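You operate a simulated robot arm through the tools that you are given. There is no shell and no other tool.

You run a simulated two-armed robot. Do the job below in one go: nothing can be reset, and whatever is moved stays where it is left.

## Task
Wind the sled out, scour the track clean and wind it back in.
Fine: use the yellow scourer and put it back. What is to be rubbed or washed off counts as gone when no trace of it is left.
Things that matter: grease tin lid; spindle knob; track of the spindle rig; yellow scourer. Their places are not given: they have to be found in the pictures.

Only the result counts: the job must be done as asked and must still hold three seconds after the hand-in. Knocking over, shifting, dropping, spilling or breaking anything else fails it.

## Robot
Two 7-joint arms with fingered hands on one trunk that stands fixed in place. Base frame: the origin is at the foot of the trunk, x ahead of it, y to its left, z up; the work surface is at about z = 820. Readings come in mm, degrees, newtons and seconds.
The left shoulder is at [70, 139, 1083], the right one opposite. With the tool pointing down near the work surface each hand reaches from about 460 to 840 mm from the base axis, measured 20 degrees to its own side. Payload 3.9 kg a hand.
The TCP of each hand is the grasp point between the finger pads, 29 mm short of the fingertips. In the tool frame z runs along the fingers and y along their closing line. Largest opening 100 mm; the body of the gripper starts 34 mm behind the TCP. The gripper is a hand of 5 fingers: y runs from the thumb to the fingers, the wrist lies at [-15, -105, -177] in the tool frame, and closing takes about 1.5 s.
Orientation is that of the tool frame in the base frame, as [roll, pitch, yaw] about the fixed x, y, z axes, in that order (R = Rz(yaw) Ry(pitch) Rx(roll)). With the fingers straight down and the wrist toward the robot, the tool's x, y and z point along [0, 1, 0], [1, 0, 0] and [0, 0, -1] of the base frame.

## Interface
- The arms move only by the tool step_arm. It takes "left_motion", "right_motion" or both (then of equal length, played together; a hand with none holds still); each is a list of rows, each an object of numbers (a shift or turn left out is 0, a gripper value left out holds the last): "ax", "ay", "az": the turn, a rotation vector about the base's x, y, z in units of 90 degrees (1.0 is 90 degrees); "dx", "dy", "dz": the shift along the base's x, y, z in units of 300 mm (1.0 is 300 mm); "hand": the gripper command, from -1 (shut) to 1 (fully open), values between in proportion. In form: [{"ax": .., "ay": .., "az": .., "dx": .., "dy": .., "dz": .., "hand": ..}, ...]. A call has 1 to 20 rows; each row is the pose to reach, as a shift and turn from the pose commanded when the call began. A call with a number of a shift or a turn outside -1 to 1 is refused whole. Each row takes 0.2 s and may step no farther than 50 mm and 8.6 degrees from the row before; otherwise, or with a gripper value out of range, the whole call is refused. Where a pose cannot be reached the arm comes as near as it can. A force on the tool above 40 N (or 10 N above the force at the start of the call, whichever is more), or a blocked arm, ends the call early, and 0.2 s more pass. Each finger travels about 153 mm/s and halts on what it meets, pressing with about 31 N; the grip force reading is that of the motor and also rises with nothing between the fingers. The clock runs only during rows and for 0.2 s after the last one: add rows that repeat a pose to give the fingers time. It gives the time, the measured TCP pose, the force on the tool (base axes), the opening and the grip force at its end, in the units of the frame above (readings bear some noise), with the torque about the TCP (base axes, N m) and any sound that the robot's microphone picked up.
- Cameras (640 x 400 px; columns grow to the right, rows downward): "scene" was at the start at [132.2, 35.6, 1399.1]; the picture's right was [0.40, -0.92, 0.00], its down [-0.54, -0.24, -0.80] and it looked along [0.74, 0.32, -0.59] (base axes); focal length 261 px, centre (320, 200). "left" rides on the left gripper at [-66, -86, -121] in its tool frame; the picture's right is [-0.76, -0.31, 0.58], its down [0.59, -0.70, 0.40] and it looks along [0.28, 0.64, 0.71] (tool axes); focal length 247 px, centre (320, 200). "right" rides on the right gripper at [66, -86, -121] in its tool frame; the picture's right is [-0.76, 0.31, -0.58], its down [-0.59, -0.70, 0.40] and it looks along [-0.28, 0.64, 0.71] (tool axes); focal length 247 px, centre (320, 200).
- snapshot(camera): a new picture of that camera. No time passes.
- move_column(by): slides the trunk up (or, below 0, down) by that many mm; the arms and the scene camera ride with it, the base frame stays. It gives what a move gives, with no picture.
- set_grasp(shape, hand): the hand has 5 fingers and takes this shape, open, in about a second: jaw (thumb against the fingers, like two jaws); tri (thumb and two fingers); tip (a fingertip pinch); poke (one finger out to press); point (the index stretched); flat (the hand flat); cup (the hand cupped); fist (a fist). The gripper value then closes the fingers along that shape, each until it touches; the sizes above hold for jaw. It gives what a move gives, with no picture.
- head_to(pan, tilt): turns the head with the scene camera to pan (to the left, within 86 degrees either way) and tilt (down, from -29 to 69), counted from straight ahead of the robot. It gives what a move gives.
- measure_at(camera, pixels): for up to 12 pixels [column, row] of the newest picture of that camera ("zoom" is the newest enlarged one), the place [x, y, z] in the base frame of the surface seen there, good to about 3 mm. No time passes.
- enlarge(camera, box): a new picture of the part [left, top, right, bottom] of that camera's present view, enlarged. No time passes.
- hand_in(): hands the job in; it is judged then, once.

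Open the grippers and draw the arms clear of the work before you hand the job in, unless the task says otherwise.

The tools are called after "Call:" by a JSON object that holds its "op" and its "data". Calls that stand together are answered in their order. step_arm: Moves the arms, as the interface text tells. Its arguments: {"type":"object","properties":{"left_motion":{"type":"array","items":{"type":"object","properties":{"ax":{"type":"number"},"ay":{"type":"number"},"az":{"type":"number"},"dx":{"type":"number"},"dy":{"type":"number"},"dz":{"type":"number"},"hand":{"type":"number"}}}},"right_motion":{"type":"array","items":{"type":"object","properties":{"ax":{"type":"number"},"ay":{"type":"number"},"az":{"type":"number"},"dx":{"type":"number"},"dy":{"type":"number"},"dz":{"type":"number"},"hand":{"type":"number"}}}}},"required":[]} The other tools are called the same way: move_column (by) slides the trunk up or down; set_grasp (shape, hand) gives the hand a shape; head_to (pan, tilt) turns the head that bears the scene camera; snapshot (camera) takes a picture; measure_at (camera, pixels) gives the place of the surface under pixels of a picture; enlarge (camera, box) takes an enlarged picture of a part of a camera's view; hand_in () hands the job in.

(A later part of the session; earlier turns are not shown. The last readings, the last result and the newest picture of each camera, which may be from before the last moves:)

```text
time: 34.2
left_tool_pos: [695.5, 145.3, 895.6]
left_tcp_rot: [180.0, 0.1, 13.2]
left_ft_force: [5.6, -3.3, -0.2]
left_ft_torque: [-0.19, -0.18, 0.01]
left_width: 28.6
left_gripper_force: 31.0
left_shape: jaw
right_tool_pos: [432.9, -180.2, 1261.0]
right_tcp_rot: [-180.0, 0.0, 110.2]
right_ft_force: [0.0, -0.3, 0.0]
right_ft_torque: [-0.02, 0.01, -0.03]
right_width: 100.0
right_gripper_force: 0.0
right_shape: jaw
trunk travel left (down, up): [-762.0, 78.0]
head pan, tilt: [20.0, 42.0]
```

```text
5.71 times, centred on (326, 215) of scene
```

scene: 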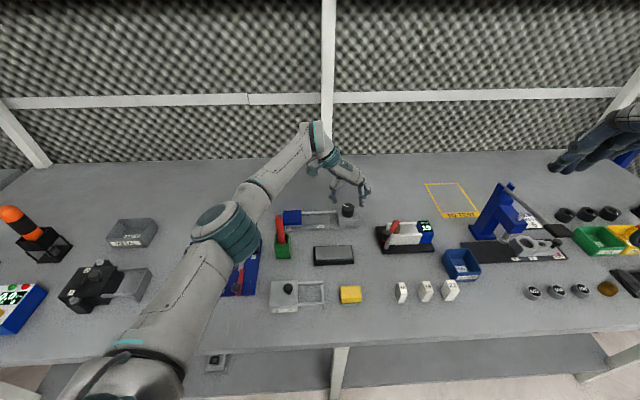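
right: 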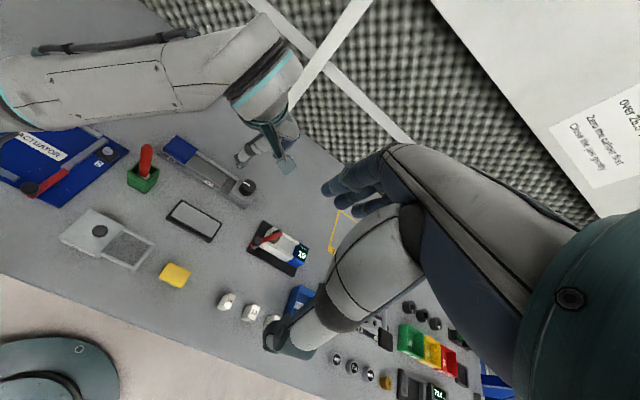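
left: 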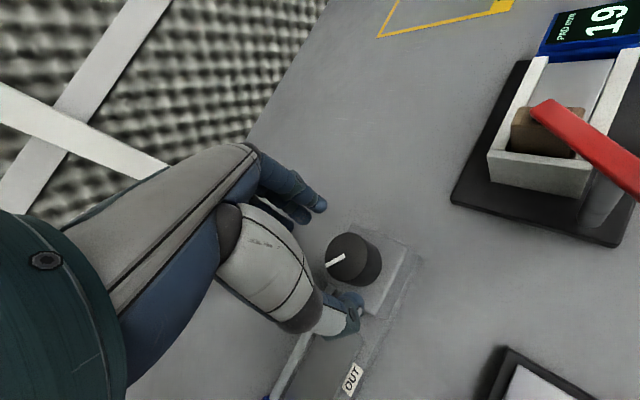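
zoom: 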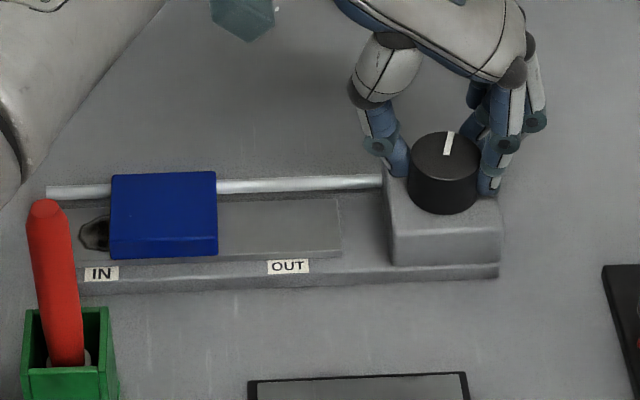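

The sled moved ~20 mm more and a dark stain shows at (95,232). I release, lift, turn back to yaw 80 and re-grip.

Call:
{"op": "step_arm", "data": {"left_motion": [{"hand": 0.3}, {"hand": 0.3}, {"dz": 0.06, "hand": 0.3}, {"dz": 0.1, "az": 0.05}, {"dz": 0.1, "az": 0.14}, {"dz": 0.1, "az": 0.23}, {"dz": 0.1, "az": 0.32}, {"dz": 0.1, "az": 0.41}, {"dz": 0.1, "az": 0.5}, {"dz": 0.1, "az": 0.59}, {"dz": 0.1, "az": 0.68}, {"dz": 0.1, "az": 0.76}, {"dz": 0.1, "az": 0.76}, {"dz": 0.05, "az": 0.76}, {"dz": 0.0, "az": 0.76}, {"dz": 0.0, "az": 0.76, "hand": -1}, {"dz": 0.0, "az": 0.76, "hand": -1}, {"dz": 0.0, "az": 0.76, "hand": -1}, {"dz": 0.0, "az": 0.76, "hand": -1}]}}

Call:
{"op": "enlarge", "data": {"camera": "scene", "box": [270, 180, 382, 250]}}

```text
time: 38.2
left_tool_pos: [694.5, 145.9, 895.4]
left_tcp_rot: [-180.0, 0.1, 81.6]
left_ft_force: [-5.2, 1.4, -2.4]
left_ft_torque: [0.0, 0.07, -0.01]
left_width: 30.1
left_gripper_force: 31.4
left_shape: jaw
right_tool_pos: [430.4, -180.4, 1260.7]
right_tcp_rot: [179.9, -0.1, 110.3]
right_ft_force: [-0.1, -0.1, 0.0]
right_ft_torque: [-0.03, 0.02, -0.04]
right_width: 99.6
right_gripper_force: 0.0
right_shape: jaw
trunk travel left (down, up): [-762.0, 78.0]
head pan, tilt: [20.0, 42.0]
```

```text
5.71 times, centred on (326, 215) of scene
```

zoom: 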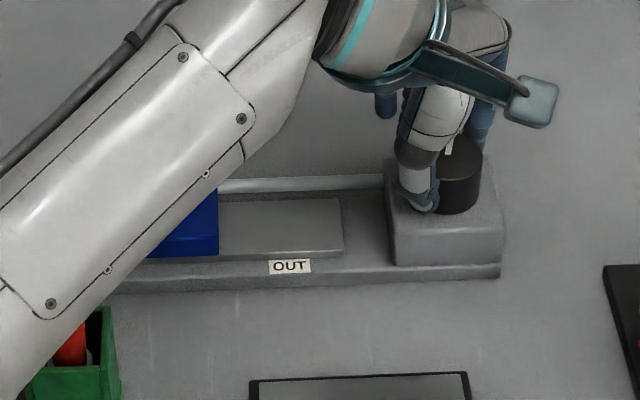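

The knob stayed where it was (sled edge still at 218) and is gripped again. Second winding stroke clockwise by 68°.

Call:
{"op": "step_arm", "data": {"left_motion": [{"az": -0.08}, {"az": -0.16}, {"az": -0.24}, {"az": -0.32}, {"az": -0.4}, {"az": -0.48}, {"az": -0.56}, {"az": -0.64}, {"az": -0.72}, {"az": -0.76}, {"az": -0.76}]}}

Call:
{"op": "enlarge", "data": {"camera": "scene", "box": [270, 180, 382, 250]}}

```text
time: 40.6
left_tool_pos: [696.0, 145.3, 895.1]
left_tcp_rot: [-179.9, 0.1, 13.3]
left_ft_force: [0.4, -1.6, -2.9]
left_ft_torque: [-0.14, -0.02, -0.02]
left_width: 29.2
left_gripper_force: 31.4
left_shape: jaw
right_tool_pos: [431.0, -178.9, 1260.3]
right_tcp_rot: [-180.0, 0.0, 110.2]
right_ft_force: [0.3, -0.1, 0.0]
right_ft_torque: [-0.01, 0.01, 0.02]
right_width: 99.7
right_gripper_force: 0.1
right_shape: jaw
trunk travel left (down, up): [-762.0, 78.0]
head pan, tilt: [20.0, 42.0]
```

```text
5.71 times, centred on (326, 215) of scene
```

zoom: 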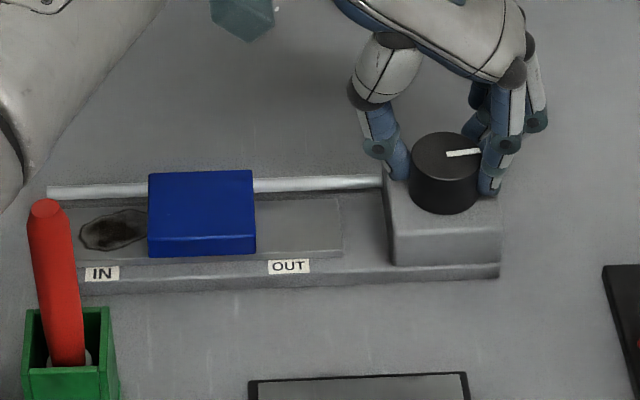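

The stain is more exposed at (112,230). I repeat the re-grip and stroke.

Call:
{"op": "step_arm", "data": {"left_motion": [{"hand": 0.3}, {"hand": 0.3}, {"dz": 0.06, "hand": 0.3}, {"dz": 0.1, "az": 0.05}, {"dz": 0.1, "az": 0.14}, {"dz": 0.1, "az": 0.23}, {"dz": 0.1, "az": 0.32}, {"dz": 0.1, "az": 0.41}, {"dz": 0.1, "az": 0.5}, {"dz": 0.1, "az": 0.59}, {"dz": 0.1, "az": 0.68}, {"dz": 0.1, "az": 0.76}, {"dz": 0.1, "az": 0.76}, {"dz": 0.05, "az": 0.76}, {"dz": 0.0, "az": 0.76}, {"dz": 0.0, "az": 0.76, "hand": -1}, {"dz": 0.0, "az": 0.76, "hand": -1}, {"dz": 0.0, "az": 0.76, "hand": -1}, {"dz": 0.0, "az": 0.76, "hand": -1}]}}

Call:
{"op": "step_arm", "data": {"left_motion": [{"az": -0.08}, {"az": -0.16}, {"az": -0.24}, {"az": -0.32}, {"az": -0.4}, {"az": -0.48}, {"az": -0.56}, {"az": -0.64}, {"az": -0.72}, {"az": -0.76}, {"az": -0.76}]}}

Call:
{"op": "enlarge", "data": {"camera": "scene", "box": [270, 180, 382, 250]}}

```text
time: 44.6
left_tool_pos: [695.3, 145.9, 896.0]
left_tcp_rot: [-180.0, 0.1, 81.7]
left_ft_force: [-3.8, 0.9, -1.6]
left_ft_torque: [0.04, 0.01, -0.01]
left_width: 29.6
left_gripper_force: 30.5
left_shape: jaw
right_tool_pos: [431.4, -180.3, 1260.8]
right_tcp_rot: [180.0, 0.0, 110.1]
right_ft_force: [0.4, 0.0, 0.1]
right_ft_torque: [-0.01, -0.01, 0.0]
right_width: 99.7
right_gripper_force: 0.2
right_shape: jaw
trunk travel left (down, up): [-762.0, 78.0]
head pan, tilt: [20.0, 42.0]
```

```text
time: 47.0
left_tool_pos: [696.2, 143.6, 896.1]
left_tcp_rot: [-180.0, 0.1, 13.1]
left_ft_force: [3.8, -1.9, -0.8]
left_ft_torque: [-0.18, -0.09, -0.01]
left_width: 28.5
left_gripper_force: 31.3
left_shape: jaw
right_tool_pos: [432.4, -180.7, 1261.1]
right_tcp_rot: [-179.9, -0.1, 110.2]
right_ft_force: [-0.2, 0.0, 0.1]
right_ft_torque: [0.0, 0.02, -0.03]
right_width: 99.8
right_gripper_force: 0.0
right_shape: jaw
trunk travel left (down, up): [-762.0, 78.0]
head pan, tilt: [20.0, 42.0]
```

```text
5.71 times, centred on (326, 215) of scene
```

zoom: 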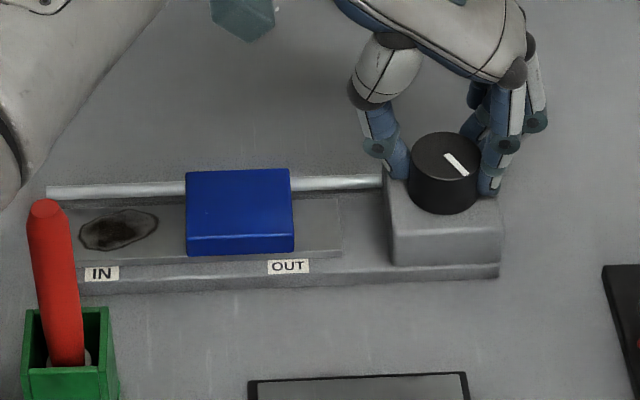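

The stain (80–158 px) is fully exposed, and the sled still needs ~47 px to OUT. Another stroke.

Call:
{"op": "step_arm", "data": {"left_motion": [{"hand": 0.3}, {"hand": 0.3}, {"dz": 0.06, "hand": 0.3}, {"dz": 0.1, "az": 0.05}, {"dz": 0.1, "az": 0.14}, {"dz": 0.1, "az": 0.23}, {"dz": 0.1, "az": 0.32}, {"dz": 0.1, "az": 0.41}, {"dz": 0.1, "az": 0.5}, {"dz": 0.1, "az": 0.59}, {"dz": 0.1, "az": 0.68}, {"dz": 0.1, "az": 0.76}, {"dz": 0.1, "az": 0.76}, {"dz": 0.05, "az": 0.76}, {"dz": 0.0, "az": 0.76}, {"dz": 0.0, "az": 0.76, "hand": -1}, {"dz": 0.0, "az": 0.76, "hand": -1}, {"dz": 0.0, "az": 0.76, "hand": -1}, {"dz": 0.0, "az": 0.76, "hand": -1}]}}

Call:
{"op": "step_arm", "data": {"left_motion": [{"az": -0.08}, {"az": -0.16}, {"az": -0.24}, {"az": -0.32}, {"az": -0.4}, {"az": -0.48}, {"az": -0.56}, {"az": -0.64}, {"az": -0.72}, {"az": -0.76}, {"az": -0.76}]}}

Call:
{"op": "enlarge", "data": {"camera": "scene", "box": [270, 180, 382, 250]}}

```text
time: 51.0
left_tool_pos: [694.3, 146.0, 895.2]
left_tcp_rot: [179.9, 0.1, 81.7]
left_ft_force: [-4.9, 1.4, -2.7]
left_ft_torque: [0.0, 0.07, -0.02]
left_width: 29.8
left_gripper_force: 30.8
left_shape: jaw
right_tool_pos: [429.9, -179.3, 1261.1]
right_tcp_rot: [179.9, 0.0, 110.2]
right_ft_force: [0.8, 0.1, 0.1]
right_ft_torque: [0.02, 0.0, -0.01]
right_width: 99.9
right_gripper_force: 0.0
right_shape: jaw
trunk travel left (down, up): [-762.0, 78.0]
head pan, tilt: [20.0, 42.0]
```

```text
time: 53.4
left_tool_pos: [696.3, 145.5, 896.3]
left_tcp_rot: [180.0, 0.1, 13.2]
left_ft_force: [14.2, 3.6, 5.1]
left_ft_torque: [-0.02, -0.36, 0.31]
left_width: 29.2
left_gripper_force: 31.1
left_shape: jaw
right_tool_pos: [433.5, -179.6, 1260.7]
right_tcp_rot: [-180.0, 0.0, 110.2]
right_ft_force: [1.0, -0.6, 0.3]
right_ft_torque: [0.0, -0.04, 0.0]
right_width: 99.9
right_gripper_force: 0.0
right_shape: jaw
trunk travel left (down, up): [-762.0, 78.0]
head pan, tilt: [20.0, 42.0]
```

```text
5.71 times, centred on (326, 215) of scene
```

zoom: 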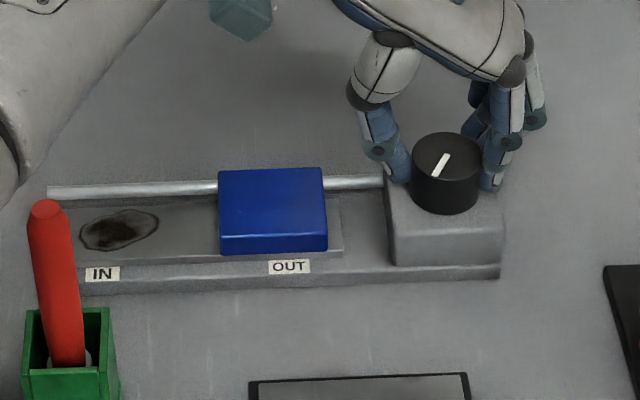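

Force rose to 14 N and torque 0.31 N·m late in the stroke with the sled edge at 327, so it may be at its stop. I re-grip and try a small extra stroke to confirm.

Call:
{"op": "step_arm", "data": {"left_motion": [{"hand": 0.3}, {"hand": 0.3}, {"dz": 0.06, "hand": 0.3}, {"dz": 0.1, "az": 0.05}, {"dz": 0.1, "az": 0.14}, {"dz": 0.1, "az": 0.23}, {"dz": 0.1, "az": 0.32}, {"dz": 0.1, "az": 0.41}, {"dz": 0.1, "az": 0.41}, {"dz": 0.05, "az": 0.41}, {"dz": 0.0, "az": 0.41}, {"dz": 0.0, "az": 0.41, "hand": -1}, {"dz": 0.0, "az": 0.41, "hand": -1}, {"dz": 0.0, "az": 0.41, "hand": -1}, {"dz": 0.0, "az": 0.41, "hand": -1}]}}

Call:
{"op": "step_arm", "data": {"left_motion": [{"az": -0.06}, {"az": -0.12}, {"az": -0.18}, {"az": -0.18}]}}

Call:
{"op": "enlarge", "data": {"camera": "scene", "box": [270, 180, 382, 250]}}

```text
time: 56.6
left_tool_pos: [695.8, 146.1, 895.2]
left_tcp_rot: [-180.0, 0.0, 50.1]
left_ft_force: [-3.9, 2.6, -2.2]
left_ft_torque: [0.05, 0.02, -0.01]
left_width: 29.6
left_gripper_force: 30.8
left_shape: jaw
right_tool_pos: [430.8, -177.9, 1261.9]
right_tcp_rot: [-180.0, -0.1, 110.2]
right_ft_force: [-0.3, 0.4, 0.0]
right_ft_torque: [-0.01, 0.03, -0.04]
right_width: 99.9
right_gripper_force: 0.0
right_shape: jaw
trunk travel left (down, up): [-762.0, 78.0]
head pan, tilt: [20.0, 42.0]
```

```text
time: 57.6
left_tool_pos: [697.6, 148.2, 895.8]
left_tcp_rot: [179.9, -0.1, 34.0]
left_ft_force: [6.7, 7.9, 1.2]
left_ft_torque: [0.14, -0.2, 0.28]
left_width: 28.8
left_gripper_force: 31.3
left_shape: jaw
right_tool_pos: [432.5, -178.4, 1261.0]
right_tcp_rot: [-179.9, 0.0, 110.2]
right_ft_force: [-0.9, -0.6, 0.6]
right_ft_torque: [-0.03, -0.04, -0.01]
right_width: 99.8
right_gripper_force: 0.0
right_shape: jaw
trunk travel left (down, up): [-762.0, 78.0]
head pan, tilt: [20.0, 42.0]
```

```text
5.71 times, centred on (326, 215) of scene
```

zoom: 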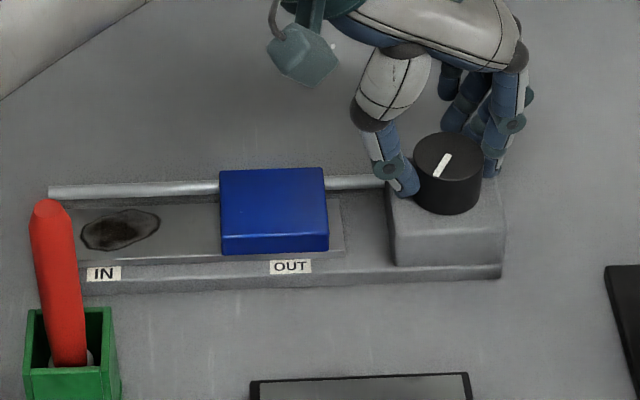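

The knob pointer and the sled no longer move: it is at the OUT stop. I measure the stain, the track and the rod while the view is clear.

Call:
{"op": "measure_at", "data": {"camera": "zoom", "pixels": [[80, 235], [160, 218], [120, 210], [110, 250], [120, 230], [72, 212], [78, 262], [215, 210], [215, 255], [50, 192], [210, 187], [60, 285]]}}

Call:
{"op": "enlarge", "data": {"camera": "scene", "box": [272, 205, 320, 235]}}

```text
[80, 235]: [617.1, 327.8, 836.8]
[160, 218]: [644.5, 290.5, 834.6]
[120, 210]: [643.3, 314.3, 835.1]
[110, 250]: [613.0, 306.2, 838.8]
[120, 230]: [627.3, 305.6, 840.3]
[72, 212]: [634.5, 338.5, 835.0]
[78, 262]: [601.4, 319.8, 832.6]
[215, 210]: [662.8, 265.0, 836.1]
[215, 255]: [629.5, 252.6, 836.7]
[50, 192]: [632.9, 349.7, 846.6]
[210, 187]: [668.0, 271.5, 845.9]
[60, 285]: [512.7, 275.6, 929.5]
```

```text
13.33 times, centred on (296, 220) of scene
```

zoom: 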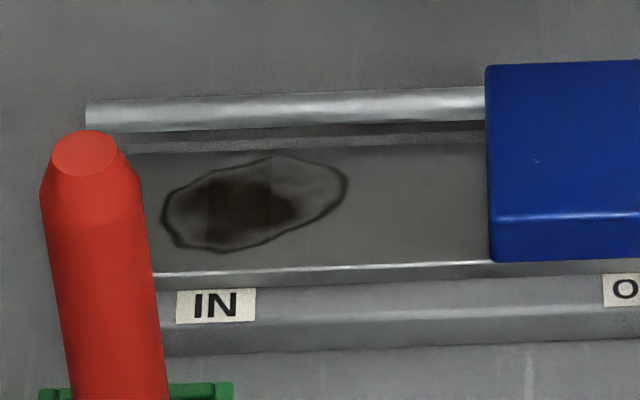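

The stain is well seen now; I measure its outline, track edges and rod in this closer zoom.

Call:
{"op": "measure_at", "data": {"camera": "zoom", "pixels": [[163, 215], [348, 180], [275, 157], [220, 252], [250, 205], [145, 155], [160, 265], [480, 150], [480, 258], [95, 115], [300, 110], [90, 140]]}}

Call:
{"op": "step_arm", "data": {"left_motion": [{"hand": 0.3}, {"hand": 0.3}, {"dz": 0.06}, {"dz": 0.15}, {"dz": 0.24}, {"dz": 0.33}]}}

```text
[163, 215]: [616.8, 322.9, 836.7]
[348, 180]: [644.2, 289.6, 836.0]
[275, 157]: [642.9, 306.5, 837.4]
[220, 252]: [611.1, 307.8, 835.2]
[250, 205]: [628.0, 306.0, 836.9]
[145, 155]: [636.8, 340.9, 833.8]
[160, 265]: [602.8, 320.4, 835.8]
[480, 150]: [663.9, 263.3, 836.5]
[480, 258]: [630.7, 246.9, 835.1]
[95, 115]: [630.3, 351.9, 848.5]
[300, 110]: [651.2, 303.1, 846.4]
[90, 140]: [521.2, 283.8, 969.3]
```

```text
time: 59.0
left_tool_pos: [694.2, 145.9, 994.2]
left_tcp_rot: [-179.9, 0.0, 34.0]
left_ft_force: [0.3, 0.0, 0.4]
left_ft_torque: [0.02, -0.01, 0.0]
left_width: 64.7
left_gripper_force: 0.0
left_shape: jaw
right_tool_pos: [430.8, -181.1, 1260.5]
right_tcp_rot: [180.0, 0.0, 110.2]
right_ft_force: [-0.1, -0.4, 0.1]
right_ft_torque: [-0.04, -0.03, -0.01]
right_width: 99.8
right_gripper_force: 0.0
right_shape: jaw
trunk travel left (down, up): [-762.0, 78.0]
head pan, tilt: [20.0, 42.0]
```

The stain's centre is about (627,305,836), spanning ±21 mm along the rig and ±15 mm across; the rod is just beyond its far edge, so gripping the scourer by its ends (yaw ≈23) is best. I test reaching above the stain at yaw 23.

Call:
{"op": "step_arm", "data": {"left_motion": [{"dx": -0.045, "dy": 0.106, "az": -0.03}, {"dx": -0.09, "dy": 0.212, "az": -0.06}, {"dx": -0.135, "dy": 0.318, "az": -0.09}, {"dx": -0.18, "dy": 0.424, "az": -0.122}, {"dx": -0.224, "dy": 0.53, "az": -0.122}, {"dx": -0.224, "dy": 0.53, "dz": -0.1, "az": -0.122}, {"dx": -0.224, "dy": 0.53, "dz": -0.2, "az": -0.122}, {"dx": -0.224, "dy": 0.53, "dz": -0.3, "az": -0.122}, {"dx": -0.224, "dy": 0.53, "dz": -0.3, "az": -0.122}]}}

Call:
{"op": "snapshot", "data": {"camera": "scene"}}

```text
time: 61.0
left_tool_pos: [627.4, 303.7, 905.1]
left_tcp_rot: [180.0, 0.1, 23.0]
left_ft_force: [-0.5, 1.0, 0.0]
left_ft_torque: [0.02, 0.03, 0.01]
left_width: 64.9
left_gripper_force: 0.0
left_shape: jaw
right_tool_pos: [430.3, -180.2, 1260.7]
right_tcp_rot: [-180.0, 0.1, 110.3]
right_ft_force: [0.0, -0.1, 0.3]
right_ft_torque: [0.02, 0.02, 0.03]
right_width: 99.8
right_gripper_force: 0.0
right_shape: jaw
trunk travel left (down, up): [-762.0, 78.0]
head pan, tilt: [20.0, 42.0]
```

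```text
taken
```

scene: 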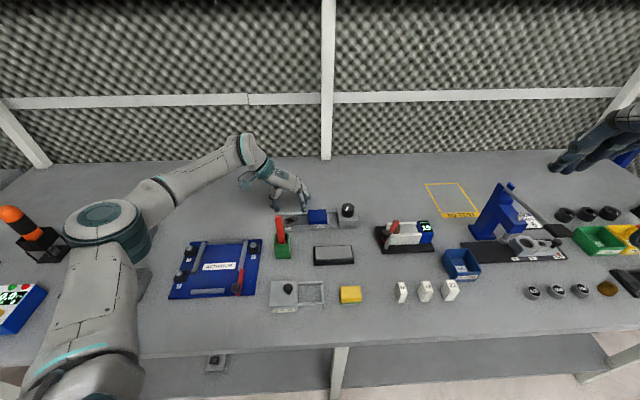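

Yaw 23 at the stain is reachable. I check the elbow's place relative to the objects at left, e.g. the orange-black thing at (20,225).

Call:
{"op": "measure_at", "data": {"camera": "scene", "pixels": [[105, 215], [110, 240], [140, 240], [15, 215], [40, 240], [100, 280], [95, 300]]}}

Call:
{"op": "measure_at", "data": {"camera": "scene", "pixels": [[350, 292], [350, 308], [290, 290], [283, 240], [333, 255], [320, 290], [401, 292], [350, 330]]}}

```text
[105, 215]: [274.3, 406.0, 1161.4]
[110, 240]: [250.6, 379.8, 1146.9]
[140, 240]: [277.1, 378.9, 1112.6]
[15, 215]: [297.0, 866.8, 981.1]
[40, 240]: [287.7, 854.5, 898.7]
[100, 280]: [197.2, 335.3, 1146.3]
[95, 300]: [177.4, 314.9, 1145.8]
```

```text
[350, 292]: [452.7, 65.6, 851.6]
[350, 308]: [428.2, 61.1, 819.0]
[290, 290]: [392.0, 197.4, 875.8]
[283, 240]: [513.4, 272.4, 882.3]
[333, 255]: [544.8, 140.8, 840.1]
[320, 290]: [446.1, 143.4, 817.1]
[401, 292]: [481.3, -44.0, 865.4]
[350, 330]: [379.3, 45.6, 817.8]
```

The elbow is high (z≈1160) and clear. I raise the hand, carry it over to above the scourer at (451,66), z≈960, keeping yaw 23, opening ~75 mm.

Call:
{"op": "step_arm", "data": {"left_motion": [{"dz": 0.15}, {"dz": 0.3, "hand": 0.5}, {"dx": -0.06, "dy": -0.08, "dz": 0.4}, {"dx": -0.14, "dy": -0.19, "dz": 0.4}, {"dx": -0.22, "dy": -0.3, "dz": 0.4}, {"dx": -0.3, "dy": -0.41, "dz": 0.4}, {"dx": -0.38, "dy": -0.52, "dz": 0.4}, {"dx": -0.46, "dy": -0.63, "dz": 0.4}, {"dx": -0.54, "dy": -0.74, "dz": 0.4}, {"dx": -0.587, "dy": -0.797, "dz": 0.35}, {"dx": -0.587, "dy": -0.797, "dz": 0.2}, {"dx": -0.587, "dy": -0.797, "dz": 0.17}]}}

Call:
{"op": "snapshot", "data": {"camera": "scene"}}

Call:
{"op": "snapshot", "data": {"camera": "left"}}

```text
time: 63.6
left_tool_pos: [451.6, 66.0, 956.1]
left_tcp_rot: [179.9, 0.0, 23.0]
left_ft_force: [0.0, -0.1, -0.1]
left_ft_torque: [0.02, 0.0, 0.0]
left_width: 75.1
left_gripper_force: 0.1
left_shape: jaw
right_tool_pos: [430.6, -179.7, 1261.2]
right_tcp_rot: [180.0, 0.0, 110.2]
right_ft_force: [0.3, -0.4, -0.2]
right_ft_torque: [0.03, -0.04, -0.03]
right_width: 99.7
right_gripper_force: 0.0
right_shape: jaw
trunk travel left (down, up): [-762.0, 78.0]
head pan, tilt: [20.0, 42.0]
```

```text
taken
```

scene: 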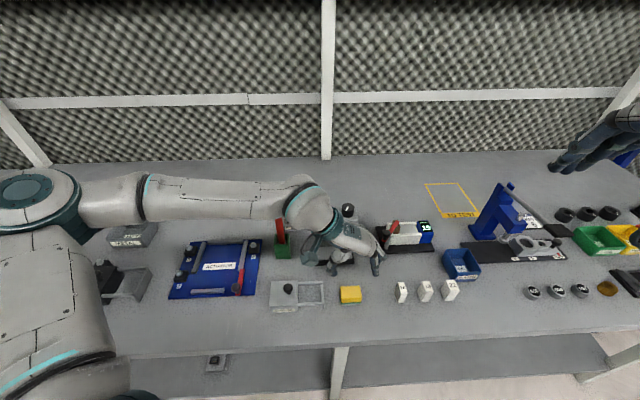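

```text
taken
```

left: 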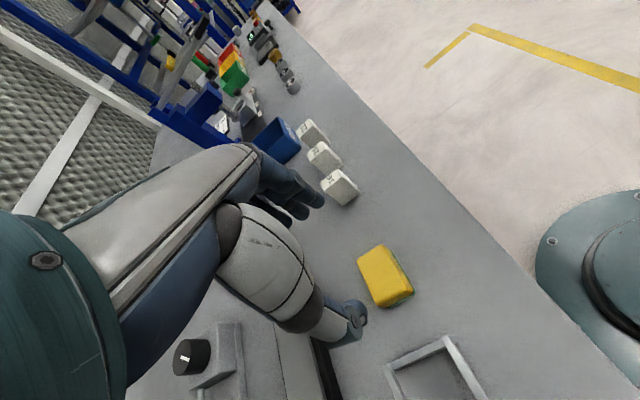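

Above the scourer now. I zoom on it in the scene for an exact centre and to see the tin frame's gap.

Call:
{"op": "enlarge", "data": {"camera": "scene", "box": [312, 275, 376, 315]}}

Call:
{"op": "measure_at", "data": {"camera": "left", "pixels": [[385, 275], [363, 258], [382, 250], [408, 290], [382, 303], [445, 350], [350, 320], [300, 200]]}}

```text
10.00 times, centred on (344, 295) of scene
```

zoom: 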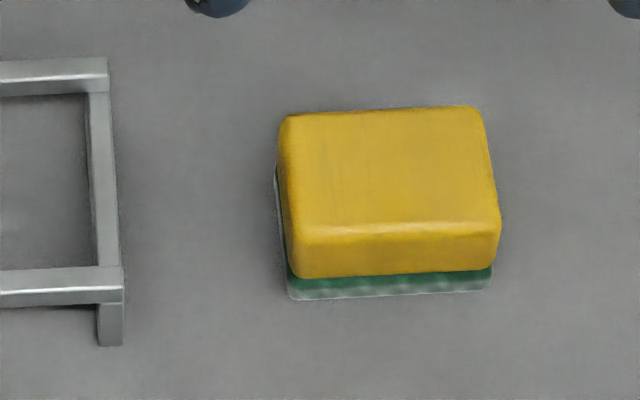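

```text
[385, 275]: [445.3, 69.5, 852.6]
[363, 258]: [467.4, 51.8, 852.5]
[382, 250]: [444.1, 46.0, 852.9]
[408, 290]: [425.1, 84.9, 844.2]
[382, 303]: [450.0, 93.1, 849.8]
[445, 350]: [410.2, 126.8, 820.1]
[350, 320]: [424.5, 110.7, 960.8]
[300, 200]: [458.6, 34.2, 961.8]
```

Call:
{"op": "measure_at", "data": {"camera": "zoom", "pixels": [[285, 122], [475, 112], [495, 218], [300, 225], [390, 170], [300, 297], [490, 288], [118, 280], [100, 75], [200, 200], [395, 285], [560, 200]]}}

```text
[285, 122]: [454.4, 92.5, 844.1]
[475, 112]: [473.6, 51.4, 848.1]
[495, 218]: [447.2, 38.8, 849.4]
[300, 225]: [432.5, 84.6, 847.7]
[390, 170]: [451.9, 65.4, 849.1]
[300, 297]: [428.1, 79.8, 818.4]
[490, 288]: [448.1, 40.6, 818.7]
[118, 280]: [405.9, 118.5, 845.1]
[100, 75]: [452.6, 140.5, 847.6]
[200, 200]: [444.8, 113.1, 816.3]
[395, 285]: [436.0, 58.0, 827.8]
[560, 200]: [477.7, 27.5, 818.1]
```

The scourer's centre is (451.7,66.7), long axis at about -67°, so yaw 23 fits. I look at the hand closely to see how wide the finger row is, since the rod will be beside it on the track.

Call:
{"op": "enlarge", "data": {"camera": "scene", "box": [296, 200, 408, 270]}}

Call:
{"op": "enlarge", "data": {"camera": "left", "box": [220, 150, 460, 350]}}

```text
5.71 times, centred on (352, 235) of scene
```

zoom: 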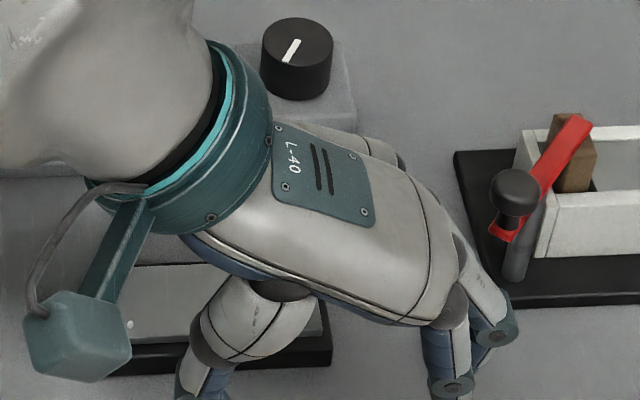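

```text
2.00 times, centred on (340, 250) of left
```

zoom: 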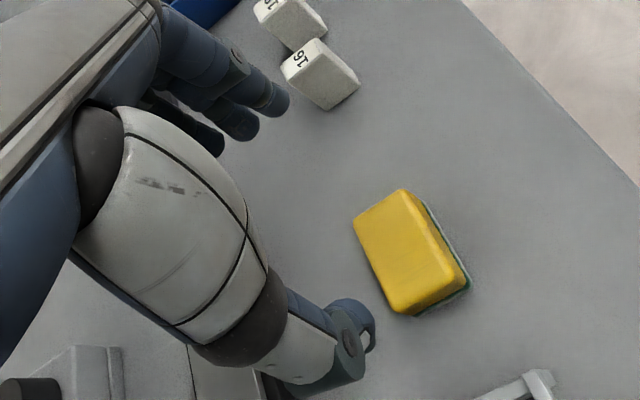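

The finger row (index at tool x≈-3, others at +17, +37) extends toward the rod side, so I grip the scourer high: tips ~16 mm above its underside (TCP z≈863), shifted 5 mm toward the robot so index and middle both bear. I lower without closing and check.

Call:
{"op": "step_arm", "data": {"left_motion": [{"dx": -0.015, "dy": -0.004, "dz": -0.08}, {"dx": -0.015, "dy": -0.004, "dz": -0.16}, {"dx": -0.015, "dy": -0.004, "dz": -0.23}, {"dx": -0.015, "dy": -0.004, "dz": -0.28}, {"dx": -0.015, "dy": -0.004, "dz": -0.31}, {"dx": -0.015, "dy": -0.004, "dz": -0.31}]}}

Call:
{"op": "enlarge", "data": {"camera": "scene", "box": [296, 245, 408, 315]}}

Call:
{"op": "snapshot", "data": {"camera": "left"}}

```text
time: 65.0
left_tool_pos: [447.9, 66.2, 861.8]
left_tcp_rot: [179.9, 0.1, 23.1]
left_ft_force: [0.0, -0.1, 0.2]
left_ft_torque: [0.06, 0.04, 0.02]
left_width: 75.1
left_gripper_force: 0.1
left_shape: jaw
right_tool_pos: [431.4, -179.8, 1260.9]
right_tcp_rot: [180.0, 0.1, 110.2]
right_ft_force: [0.3, 0.0, 1.1]
right_ft_torque: [-0.02, -0.03, -0.03]
right_width: 99.6
right_gripper_force: 0.0
right_shape: jaw
trunk travel left (down, up): [-762.0, 78.0]
head pan, tilt: [20.0, 42.0]
```

```text
5.71 times, centred on (352, 280) of scene
```

zoom: 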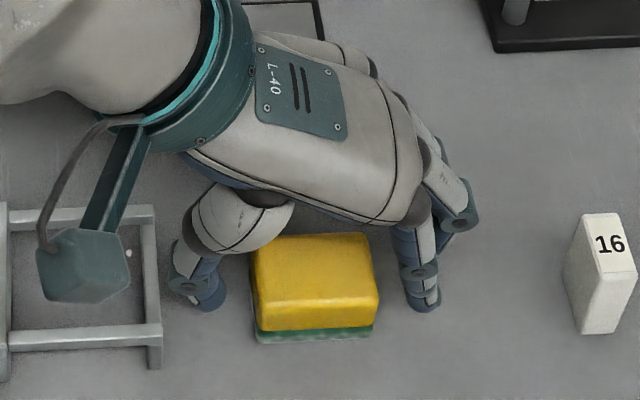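

```text
taken
```

left: 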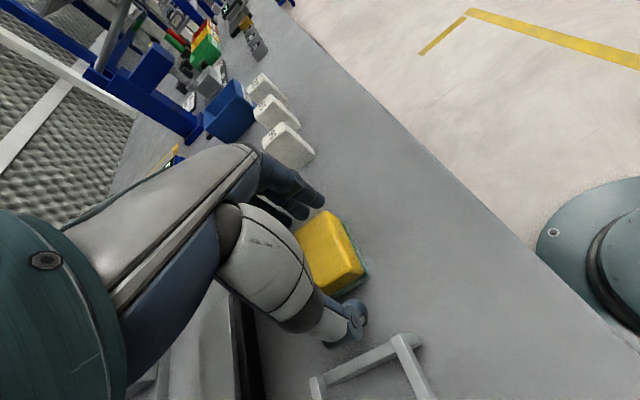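

The hand straddles the scourer well. I close on it.

Call:
{"op": "step_arm", "data": {"left_motion": [{"hand": -1}, {"hand": -1}, {"hand": -1}, {"hand": -1}, {"hand": -1}, {"hand": -1}]}}

Call:
{"op": "enlarge", "data": {"camera": "scene", "box": [296, 245, 408, 315]}}

```text
time: 66.4
left_tool_pos: [447.3, 64.5, 863.1]
left_tcp_rot: [-180.0, 0.1, 23.0]
left_ft_force: [-0.3, -0.5, 0.8]
left_ft_torque: [-0.02, -0.01, -0.02]
left_width: 44.9
left_gripper_force: 31.2
left_shape: jaw
right_tool_pos: [430.7, -180.0, 1260.4]
right_tcp_rot: [-180.0, 0.0, 110.2]
right_ft_force: [-0.5, -0.3, 0.1]
right_ft_torque: [-0.03, 0.03, -0.02]
right_width: 100.1
right_gripper_force: 0.0
right_shape: jaw
trunk travel left (down, up): [-762.0, 78.0]
head pan, tilt: [20.0, 42.0]
```

```text
5.71 times, centred on (352, 280) of scene
```

zoom: 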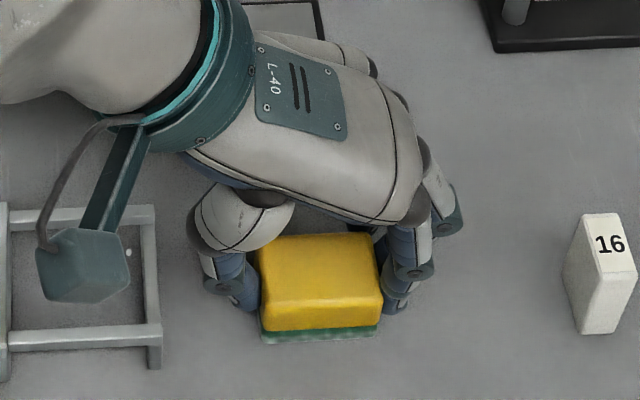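

The scourer is gripped (width 45, 31 N). I lift it and check that it hangs level.

Call:
{"op": "step_arm", "data": {"left_motion": [{"dz": 0.03}, {"dz": 0.08}, {"dz": 0.16}, {"dz": 0.26}, {"dz": 0.36}, {"dz": 0.46}, {"dz": 0.56}, {"dz": 0.59}]}}

Call:
{"op": "snapshot", "data": {"camera": "scene"}}

Call:
{"op": "enlarge", "data": {"camera": "left", "box": [220, 150, 460, 350]}}

```text
time: 68.2
left_tool_pos: [447.5, 63.6, 1040.4]
left_tcp_rot: [179.9, 0.1, 23.1]
left_ft_force: [-0.3, 0.2, -0.9]
left_ft_torque: [0.0, 0.0, -0.01]
left_width: 44.8
left_gripper_force: 31.1
left_shape: jaw
right_tool_pos: [431.9, -179.5, 1260.9]
right_tcp_rot: [-180.0, 0.0, 110.2]
right_ft_force: [-0.4, 0.2, -0.1]
right_ft_torque: [0.03, -0.03, -0.02]
right_width: 99.8
right_gripper_force: 0.0
right_shape: jaw
trunk travel left (down, up): [-762.0, 78.0]
head pan, tilt: [20.0, 42.0]
```

```text
taken
```

scene: 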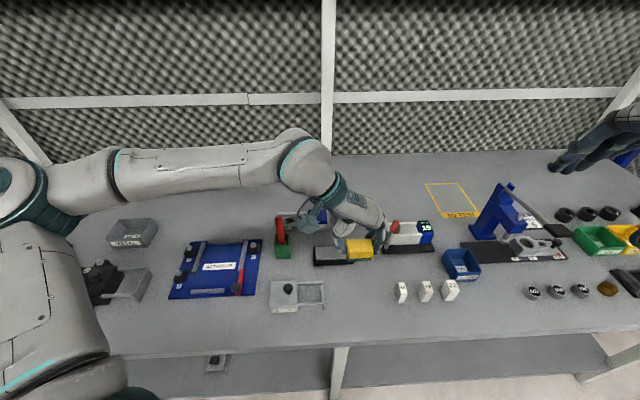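

```text
2.00 times, centred on (340, 250) of left
```

zoom: 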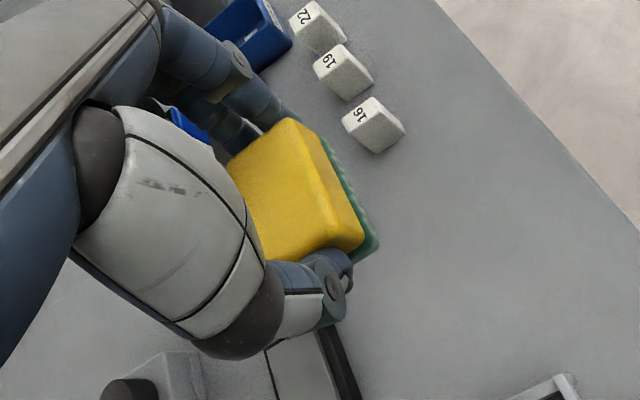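

The scourer is held level. I measure its top corners in hand to know its offset from the TCP (447.5,63.6,1040.4).

Call:
{"op": "enlarge", "data": {"camera": "scene", "box": [328, 230, 392, 270]}}

```text
10.00 times, centred on (360, 250) of scene
```

zoom: 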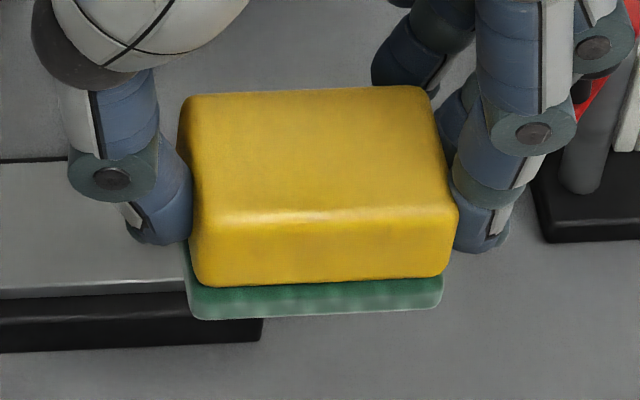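

Call:
{"op": "measure_at", "data": {"camera": "zoom", "pixels": [[190, 102], [420, 92], [448, 208], [202, 218], [310, 160], [200, 314], [436, 304], [320, 250], [165, 235], [480, 240], [320, 300], [400, 80]]}}

```text
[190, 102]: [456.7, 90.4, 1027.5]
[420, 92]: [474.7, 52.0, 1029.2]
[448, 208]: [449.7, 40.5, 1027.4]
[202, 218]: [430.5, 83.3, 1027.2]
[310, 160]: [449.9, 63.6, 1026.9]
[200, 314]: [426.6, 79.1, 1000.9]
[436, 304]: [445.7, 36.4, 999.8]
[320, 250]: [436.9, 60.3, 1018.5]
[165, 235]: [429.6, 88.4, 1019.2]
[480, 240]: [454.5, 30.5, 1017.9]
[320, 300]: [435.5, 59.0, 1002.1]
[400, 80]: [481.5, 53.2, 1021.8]
```

The scourer's centre is 6 mm beyond the TCP across, its underside 43 mm below TCP; contact with the track is expected near TCP z≈879. I carry it over to above the stain (TCP ≈(619,306)) at z 1040, then down to 940.

Call:
{"op": "step_arm", "data": {"left_motion": [{"dx": 0.08, "dy": 0.112}, {"dx": 0.16, "dy": 0.225}, {"dx": 0.24, "dy": 0.338}, {"dx": 0.32, "dy": 0.451}, {"dx": 0.4, "dy": 0.564}, {"dx": 0.48, "dy": 0.677}, {"dx": 0.54, "dy": 0.762}, {"dx": 0.572, "dy": 0.808}, {"dx": 0.572, "dy": 0.808}, {"dx": 0.572, "dy": 0.808, "dz": -0.13}, {"dx": 0.572, "dy": 0.808, "dz": -0.26}, {"dx": 0.572, "dy": 0.808, "dz": -0.335}, {"dx": 0.572, "dy": 0.808, "dz": -0.335}]}}

Call:
{"op": "snapshot", "data": {"camera": "scene"}}

Call:
{"op": "enlarge", "data": {"camera": "scene", "box": [260, 180, 340, 230]}}

```text
time: 71.0
left_tool_pos: [618.9, 309.0, 937.3]
left_tcp_rot: [-180.0, 0.1, 23.0]
left_ft_force: [0.2, -0.2, 0.2]
left_ft_torque: [-0.02, -0.03, 0.02]
left_width: 44.5
left_gripper_force: 31.3
left_shape: jaw
right_tool_pos: [431.7, -179.7, 1261.7]
right_tcp_rot: [-179.9, 0.0, 110.2]
right_ft_force: [0.4, 0.2, 1.0]
right_ft_torque: [-0.01, 0.02, 0.02]
right_width: 99.8
right_gripper_force: 0.1
right_shape: jaw
trunk travel left (down, up): [-762.0, 78.0]
head pan, tilt: [20.0, 42.0]
```

```text
taken
```

scene: 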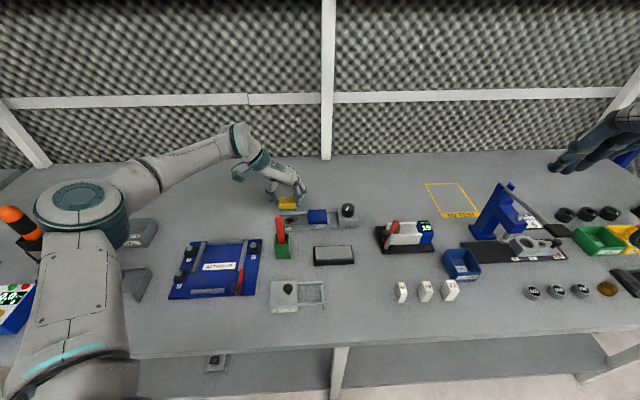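

```text
8.00 times, centred on (300, 205) of scene
```

zoom: 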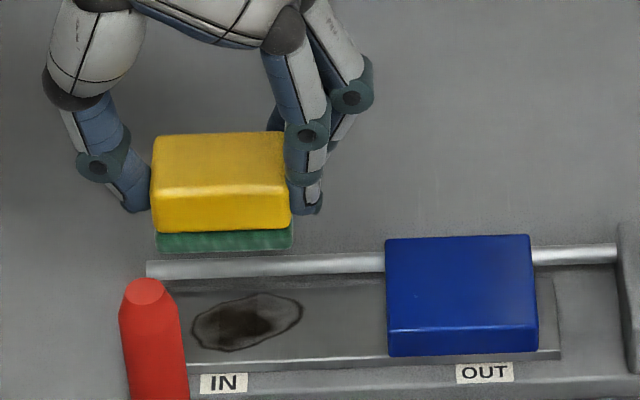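

I measure scourer and stain in the same picture to check the alignment before lowering.

Call:
{"op": "measure_at", "data": {"camera": "zoom", "pixels": [[160, 142], [278, 140], [284, 185], [156, 188], [218, 165], [162, 248], [286, 246], [195, 325], [300, 302], [245, 292], [235, 350], [245, 322]]}}

```text
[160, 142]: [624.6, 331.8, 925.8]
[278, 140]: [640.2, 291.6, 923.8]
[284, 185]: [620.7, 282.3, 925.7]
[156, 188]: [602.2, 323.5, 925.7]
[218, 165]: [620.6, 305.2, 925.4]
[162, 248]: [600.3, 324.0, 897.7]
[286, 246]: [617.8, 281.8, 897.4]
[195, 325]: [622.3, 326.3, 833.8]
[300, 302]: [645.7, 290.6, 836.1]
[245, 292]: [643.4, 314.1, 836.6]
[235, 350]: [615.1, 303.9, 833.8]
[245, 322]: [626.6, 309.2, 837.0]
```

The scourer covers v≈678–711 while the stain lies at ≈683–713, so I shift 2 mm outward and lower to TCP z≈884, then in 1.5 mm steps until it presses.

Call:
{"op": "step_arm", "data": {"left_motion": [{"dx": 0.006, "dy": 0.0026, "dz": -0.06}, {"dx": 0.006, "dy": 0.0026, "dz": -0.12}, {"dx": 0.006, "dy": 0.0026, "dz": -0.165}, {"dx": 0.006, "dy": 0.0026, "dz": -0.178}, {"dx": 0.006, "dy": 0.0026, "dz": -0.183}, {"dx": 0.006, "dy": 0.0026, "dz": -0.188}, {"dx": 0.006, "dy": 0.0026, "dz": -0.193}, {"dx": 0.006, "dy": 0.0026, "dz": -0.193}]}}

Call:
{"op": "enlarge", "data": {"camera": "scene", "box": [260, 180, 340, 230]}}

```text
time: 72.8
left_tool_pos: [621.8, 306.9, 880.1]
left_tcp_rot: [180.0, 0.1, 23.0]
left_ft_force: [-0.2, 0.9, -0.3]
left_ft_torque: [0.02, -0.02, -0.02]
left_width: 44.5
left_gripper_force: 31.2
left_shape: jaw
right_tool_pos: [432.5, -179.2, 1262.2]
right_tcp_rot: [179.9, 0.1, 110.2]
right_ft_force: [-0.6, 0.5, 0.2]
right_ft_torque: [-0.01, -0.01, 0.04]
right_width: 100.0
right_gripper_force: 0.1
right_shape: jaw
trunk travel left (down, up): [-762.0, 78.0]
head pan, tilt: [20.0, 42.0]
```

```text
8.00 times, centred on (300, 205) of scene
```

zoom: 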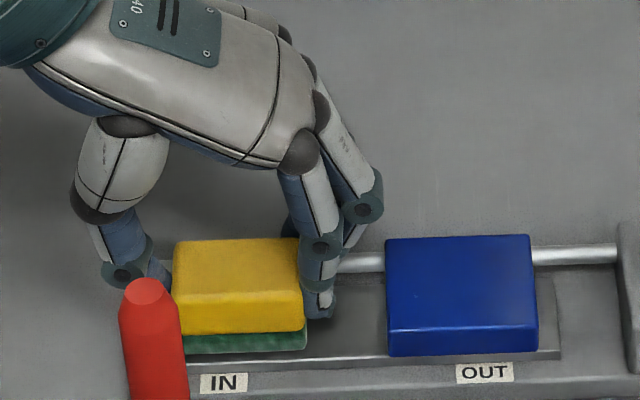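

No contact yet at z≈880 (force ~0). I go down in 1 mm steps a bit more and watch the force.

Call:
{"op": "step_arm", "data": {"left_motion": [{"dz": -0.004}, {"dz": -0.008}, {"dz": -0.011}, {"dz": -0.011}]}}

```text
time: 73.8
left_tool_pos: [621.1, 306.3, 879.9]
left_tcp_rot: [179.9, -0.1, 23.0]
left_ft_force: [1.4, 2.8, 9.9]
left_ft_torque: [-0.08, -0.08, 0.02]
left_width: 44.6
left_gripper_force: 31.4
left_shape: jaw
right_tool_pos: [429.7, -179.5, 1261.9]
right_tcp_rot: [180.0, 0.0, 110.2]
right_ft_force: [0.5, 1.1, 0.3]
right_ft_torque: [-0.01, -0.02, 0.03]
right_width: 99.8
right_gripper_force: 0.0
right_shape: jaw
trunk travel left (down, up): [-762.0, 78.0]
head pan, tilt: [20.0, 42.0]
```

Contact with 10 N at TCP z≈880. I scrub back and forth along the track (−12 to +13 mm) with slight extra pressure.

Call:
{"op": "step_arm", "data": {"left_motion": [{"dx": -0.0078, "dy": 0.0184, "dz": -0.003}, {"dx": -0.0156, "dy": 0.0368, "dz": -0.003}, {"dx": -0.0052, "dy": 0.0123, "dz": -0.003}, {"dx": 0.0052, "dy": -0.0123, "dz": -0.003}, {"dx": 0.0169, "dy": -0.0399, "dz": -0.003}, {"dx": 0.0052, "dy": -0.0123, "dz": -0.003}, {"dx": -0.0052, "dy": 0.0123, "dz": -0.003}, {"dx": -0.0156, "dy": 0.0368, "dz": -0.003}, {"dx": -0.0052, "dy": 0.0123, "dz": -0.003}, {"dx": 0.0052, "dy": -0.0123, "dz": -0.003}, {"dx": 0.0169, "dy": -0.0399, "dz": -0.003}, {"dx": 0.0052, "dy": -0.0123, "dz": -0.003}, {"dx": -0.0052, "dy": 0.0123, "dz": -0.003}, {"dx": -0.0156, "dy": 0.0368, "dz": -0.003}, {"dx": -0.0052, "dy": 0.0123, "dz": -0.003}, {"dx": 0.0052, "dy": -0.0123, "dz": -0.003}, {"dx": 0.0169, "dy": -0.0399, "dz": -0.003}, {"dx": 0.0052, "dy": -0.0123, "dz": -0.003}, {"dx": 0, "dy": 0, "dz": -0.003}]}}

Call:
{"op": "enlarge", "data": {"camera": "scene", "box": [260, 180, 340, 230]}}

```text
time: 77.8
left_tool_pos: [619.6, 305.1, 879.5]
left_tcp_rot: [179.9, 0.0, 22.9]
left_ft_force: [1.3, -5.8, 11.3]
left_ft_torque: [-0.31, -0.12, 0.02]
left_width: 46.0
left_gripper_force: 31.3
left_shape: jaw
right_tool_pos: [429.8, -181.9, 1262.7]
right_tcp_rot: [179.9, -0.1, 110.2]
right_ft_force: [0.3, 1.0, -1.3]
right_ft_torque: [-0.02, 0.01, -0.01]
right_width: 99.9
right_gripper_force: 0.0
right_shape: jaw
trunk travel left (down, up): [-762.0, 78.0]
head pan, tilt: [20.0, 42.0]
```

```text
8.00 times, centred on (300, 205) of scene
```

zoom: 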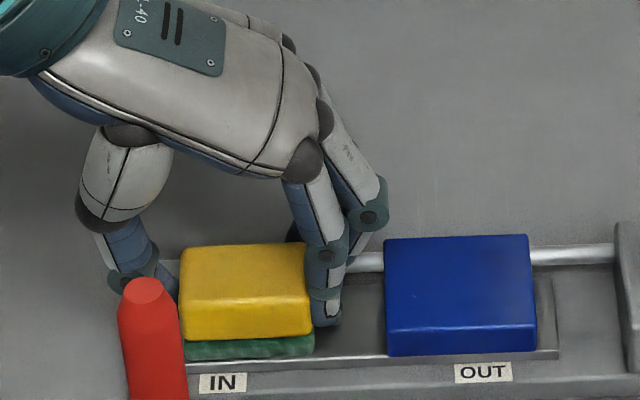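

I lift 58 mm to look at the track.

Call:
{"op": "step_arm", "data": {"left_motion": [{"dz": 0.03}, {"dz": 0.1}, {"dz": 0.2}, {"dz": 0.2}]}}

Call:
{"op": "enlarge", "data": {"camera": "scene", "box": [260, 180, 340, 230]}}

Call:
{"op": "enlarge", "data": {"camera": "scene", "box": [272, 205, 320, 235]}}

```text
time: 78.8
left_tool_pos: [621.2, 306.7, 934.8]
left_tcp_rot: [180.0, 0.2, 23.0]
left_ft_force: [-0.2, 0.3, -0.9]
left_ft_torque: [-0.01, 0.03, -0.02]
left_width: 45.8
left_gripper_force: 30.9
left_shape: jaw
right_tool_pos: [431.7, -179.2, 1261.7]
right_tcp_rot: [180.0, 0.1, 110.2]
right_ft_force: [0.1, 0.7, 0.1]
right_ft_torque: [0.01, 0.0, -0.01]
right_width: 99.7
right_gripper_force: 0.1
right_shape: jaw
trunk travel left (down, up): [-762.0, 78.0]
head pan, tilt: [20.0, 42.0]
```

```text
8.00 times, centred on (300, 205) of scene
```

zoom: 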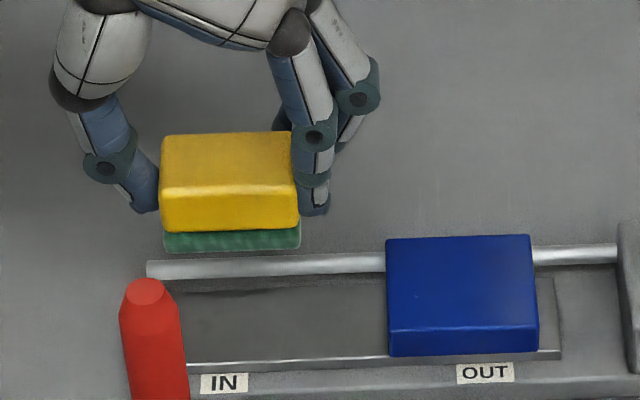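

```text
13.33 times, centred on (296, 220) of scene
```

zoom: 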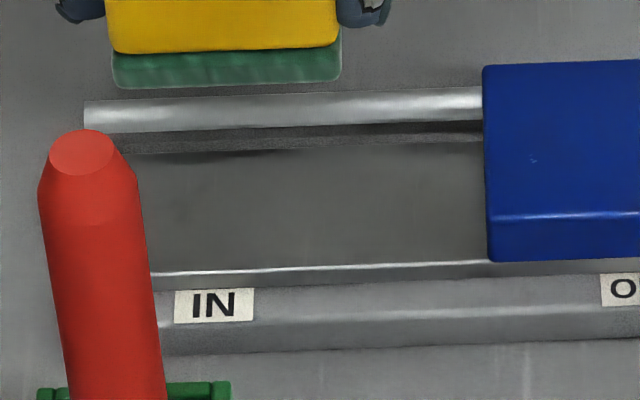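

The stain is nearly gone, but there's a faint dark line near the far edge around (150–300,155). I zoom tighter, and look from the left camera as well.

Call:
{"op": "enlarge", "data": {"camera": "scene", "box": [278, 210, 302, 225]}}

Call:
{"op": "snapshot", "data": {"camera": "left"}}

```text
16.00 times, centred on (290, 218) of scene
```

zoom: 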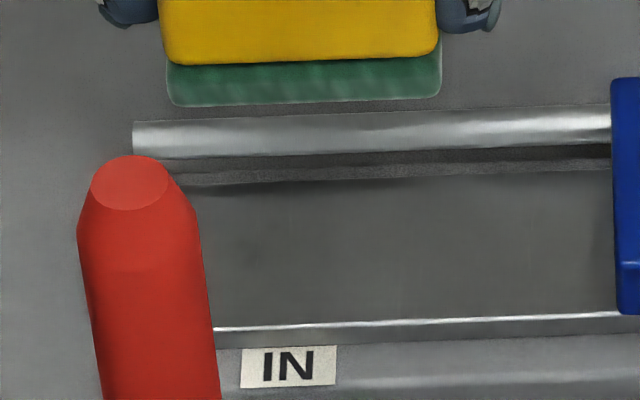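

```text
taken
```

left: 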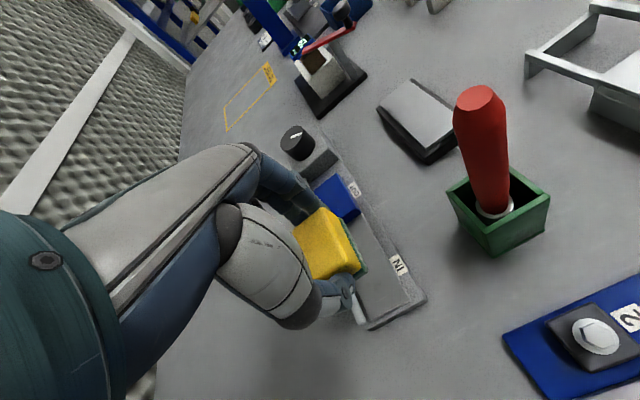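

To tell a remaining trace from the hand's shadow, I move the hand up and to the left away from the track.

Call:
{"op": "step_arm", "data": {"left_motion": [{"dz": 0.1, "dy": 0.1}, {"dz": 0.18, "dy": 0.2}, {"dz": 0.25, "dy": 0.3}, {"dz": 0.3, "dy": 0.4}, {"dz": 0.3, "dy": 0.5}]}}

Call:
{"op": "snapshot", "data": {"camera": "scene"}}

Call:
{"op": "enlarge", "data": {"camera": "scene", "box": [278, 210, 302, 225]}}

Call:
{"op": "snapshot", "data": {"camera": "left"}}

```text
time: 80.0
left_tool_pos: [619.4, 444.7, 1027.1]
left_tcp_rot: [180.0, 0.0, 22.9]
left_ft_force: [0.6, 0.1, -0.7]
left_ft_torque: [0.03, 0.0, -0.01]
left_width: 45.7
left_gripper_force: 31.0
left_shape: jaw
left hand out of reach, approached as far as the arm can: row 5
right_tool_pos: [432.4, -180.3, 1259.8]
right_tcp_rot: [180.0, -0.1, 110.2]
right_ft_force: [0.9, 0.8, 0.1]
right_ft_torque: [-0.02, 0.0, -0.04]
right_width: 99.9
right_gripper_force: 0.1
right_shape: jaw
trunk travel left (down, up): [-762.0, 78.0]
head pan, tilt: [20.0, 42.0]
```

```text
taken
```

scene: 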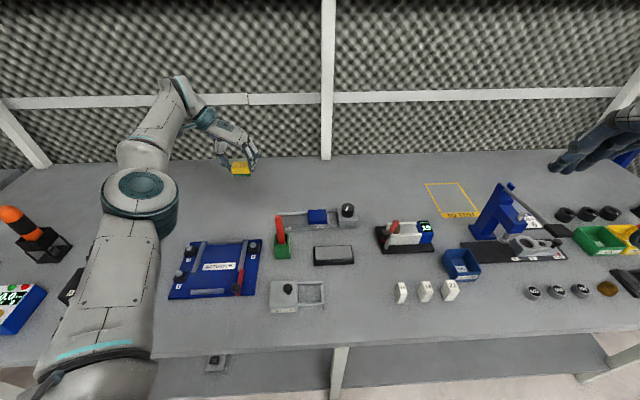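

```text
16.00 times, centred on (290, 218) of scene
```

zoom: 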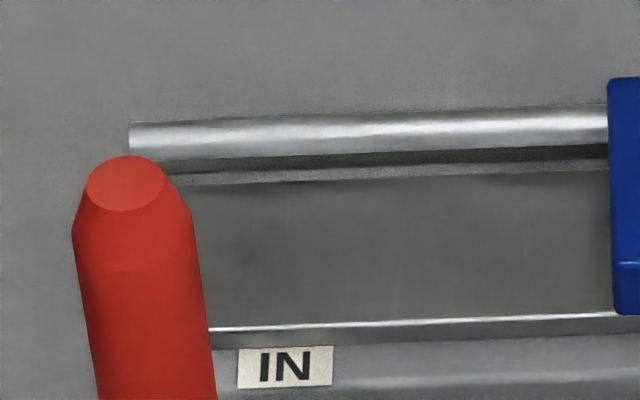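

```text
taken
```

left: 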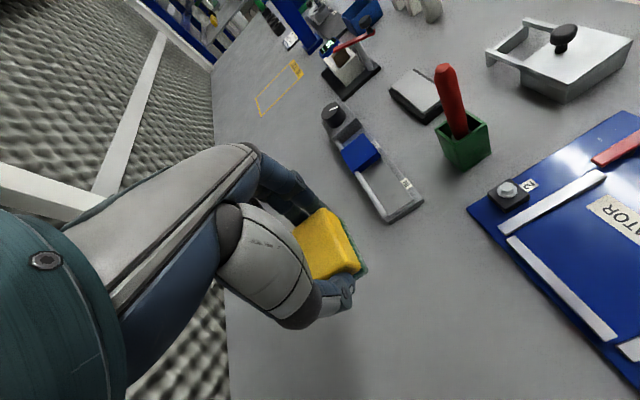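

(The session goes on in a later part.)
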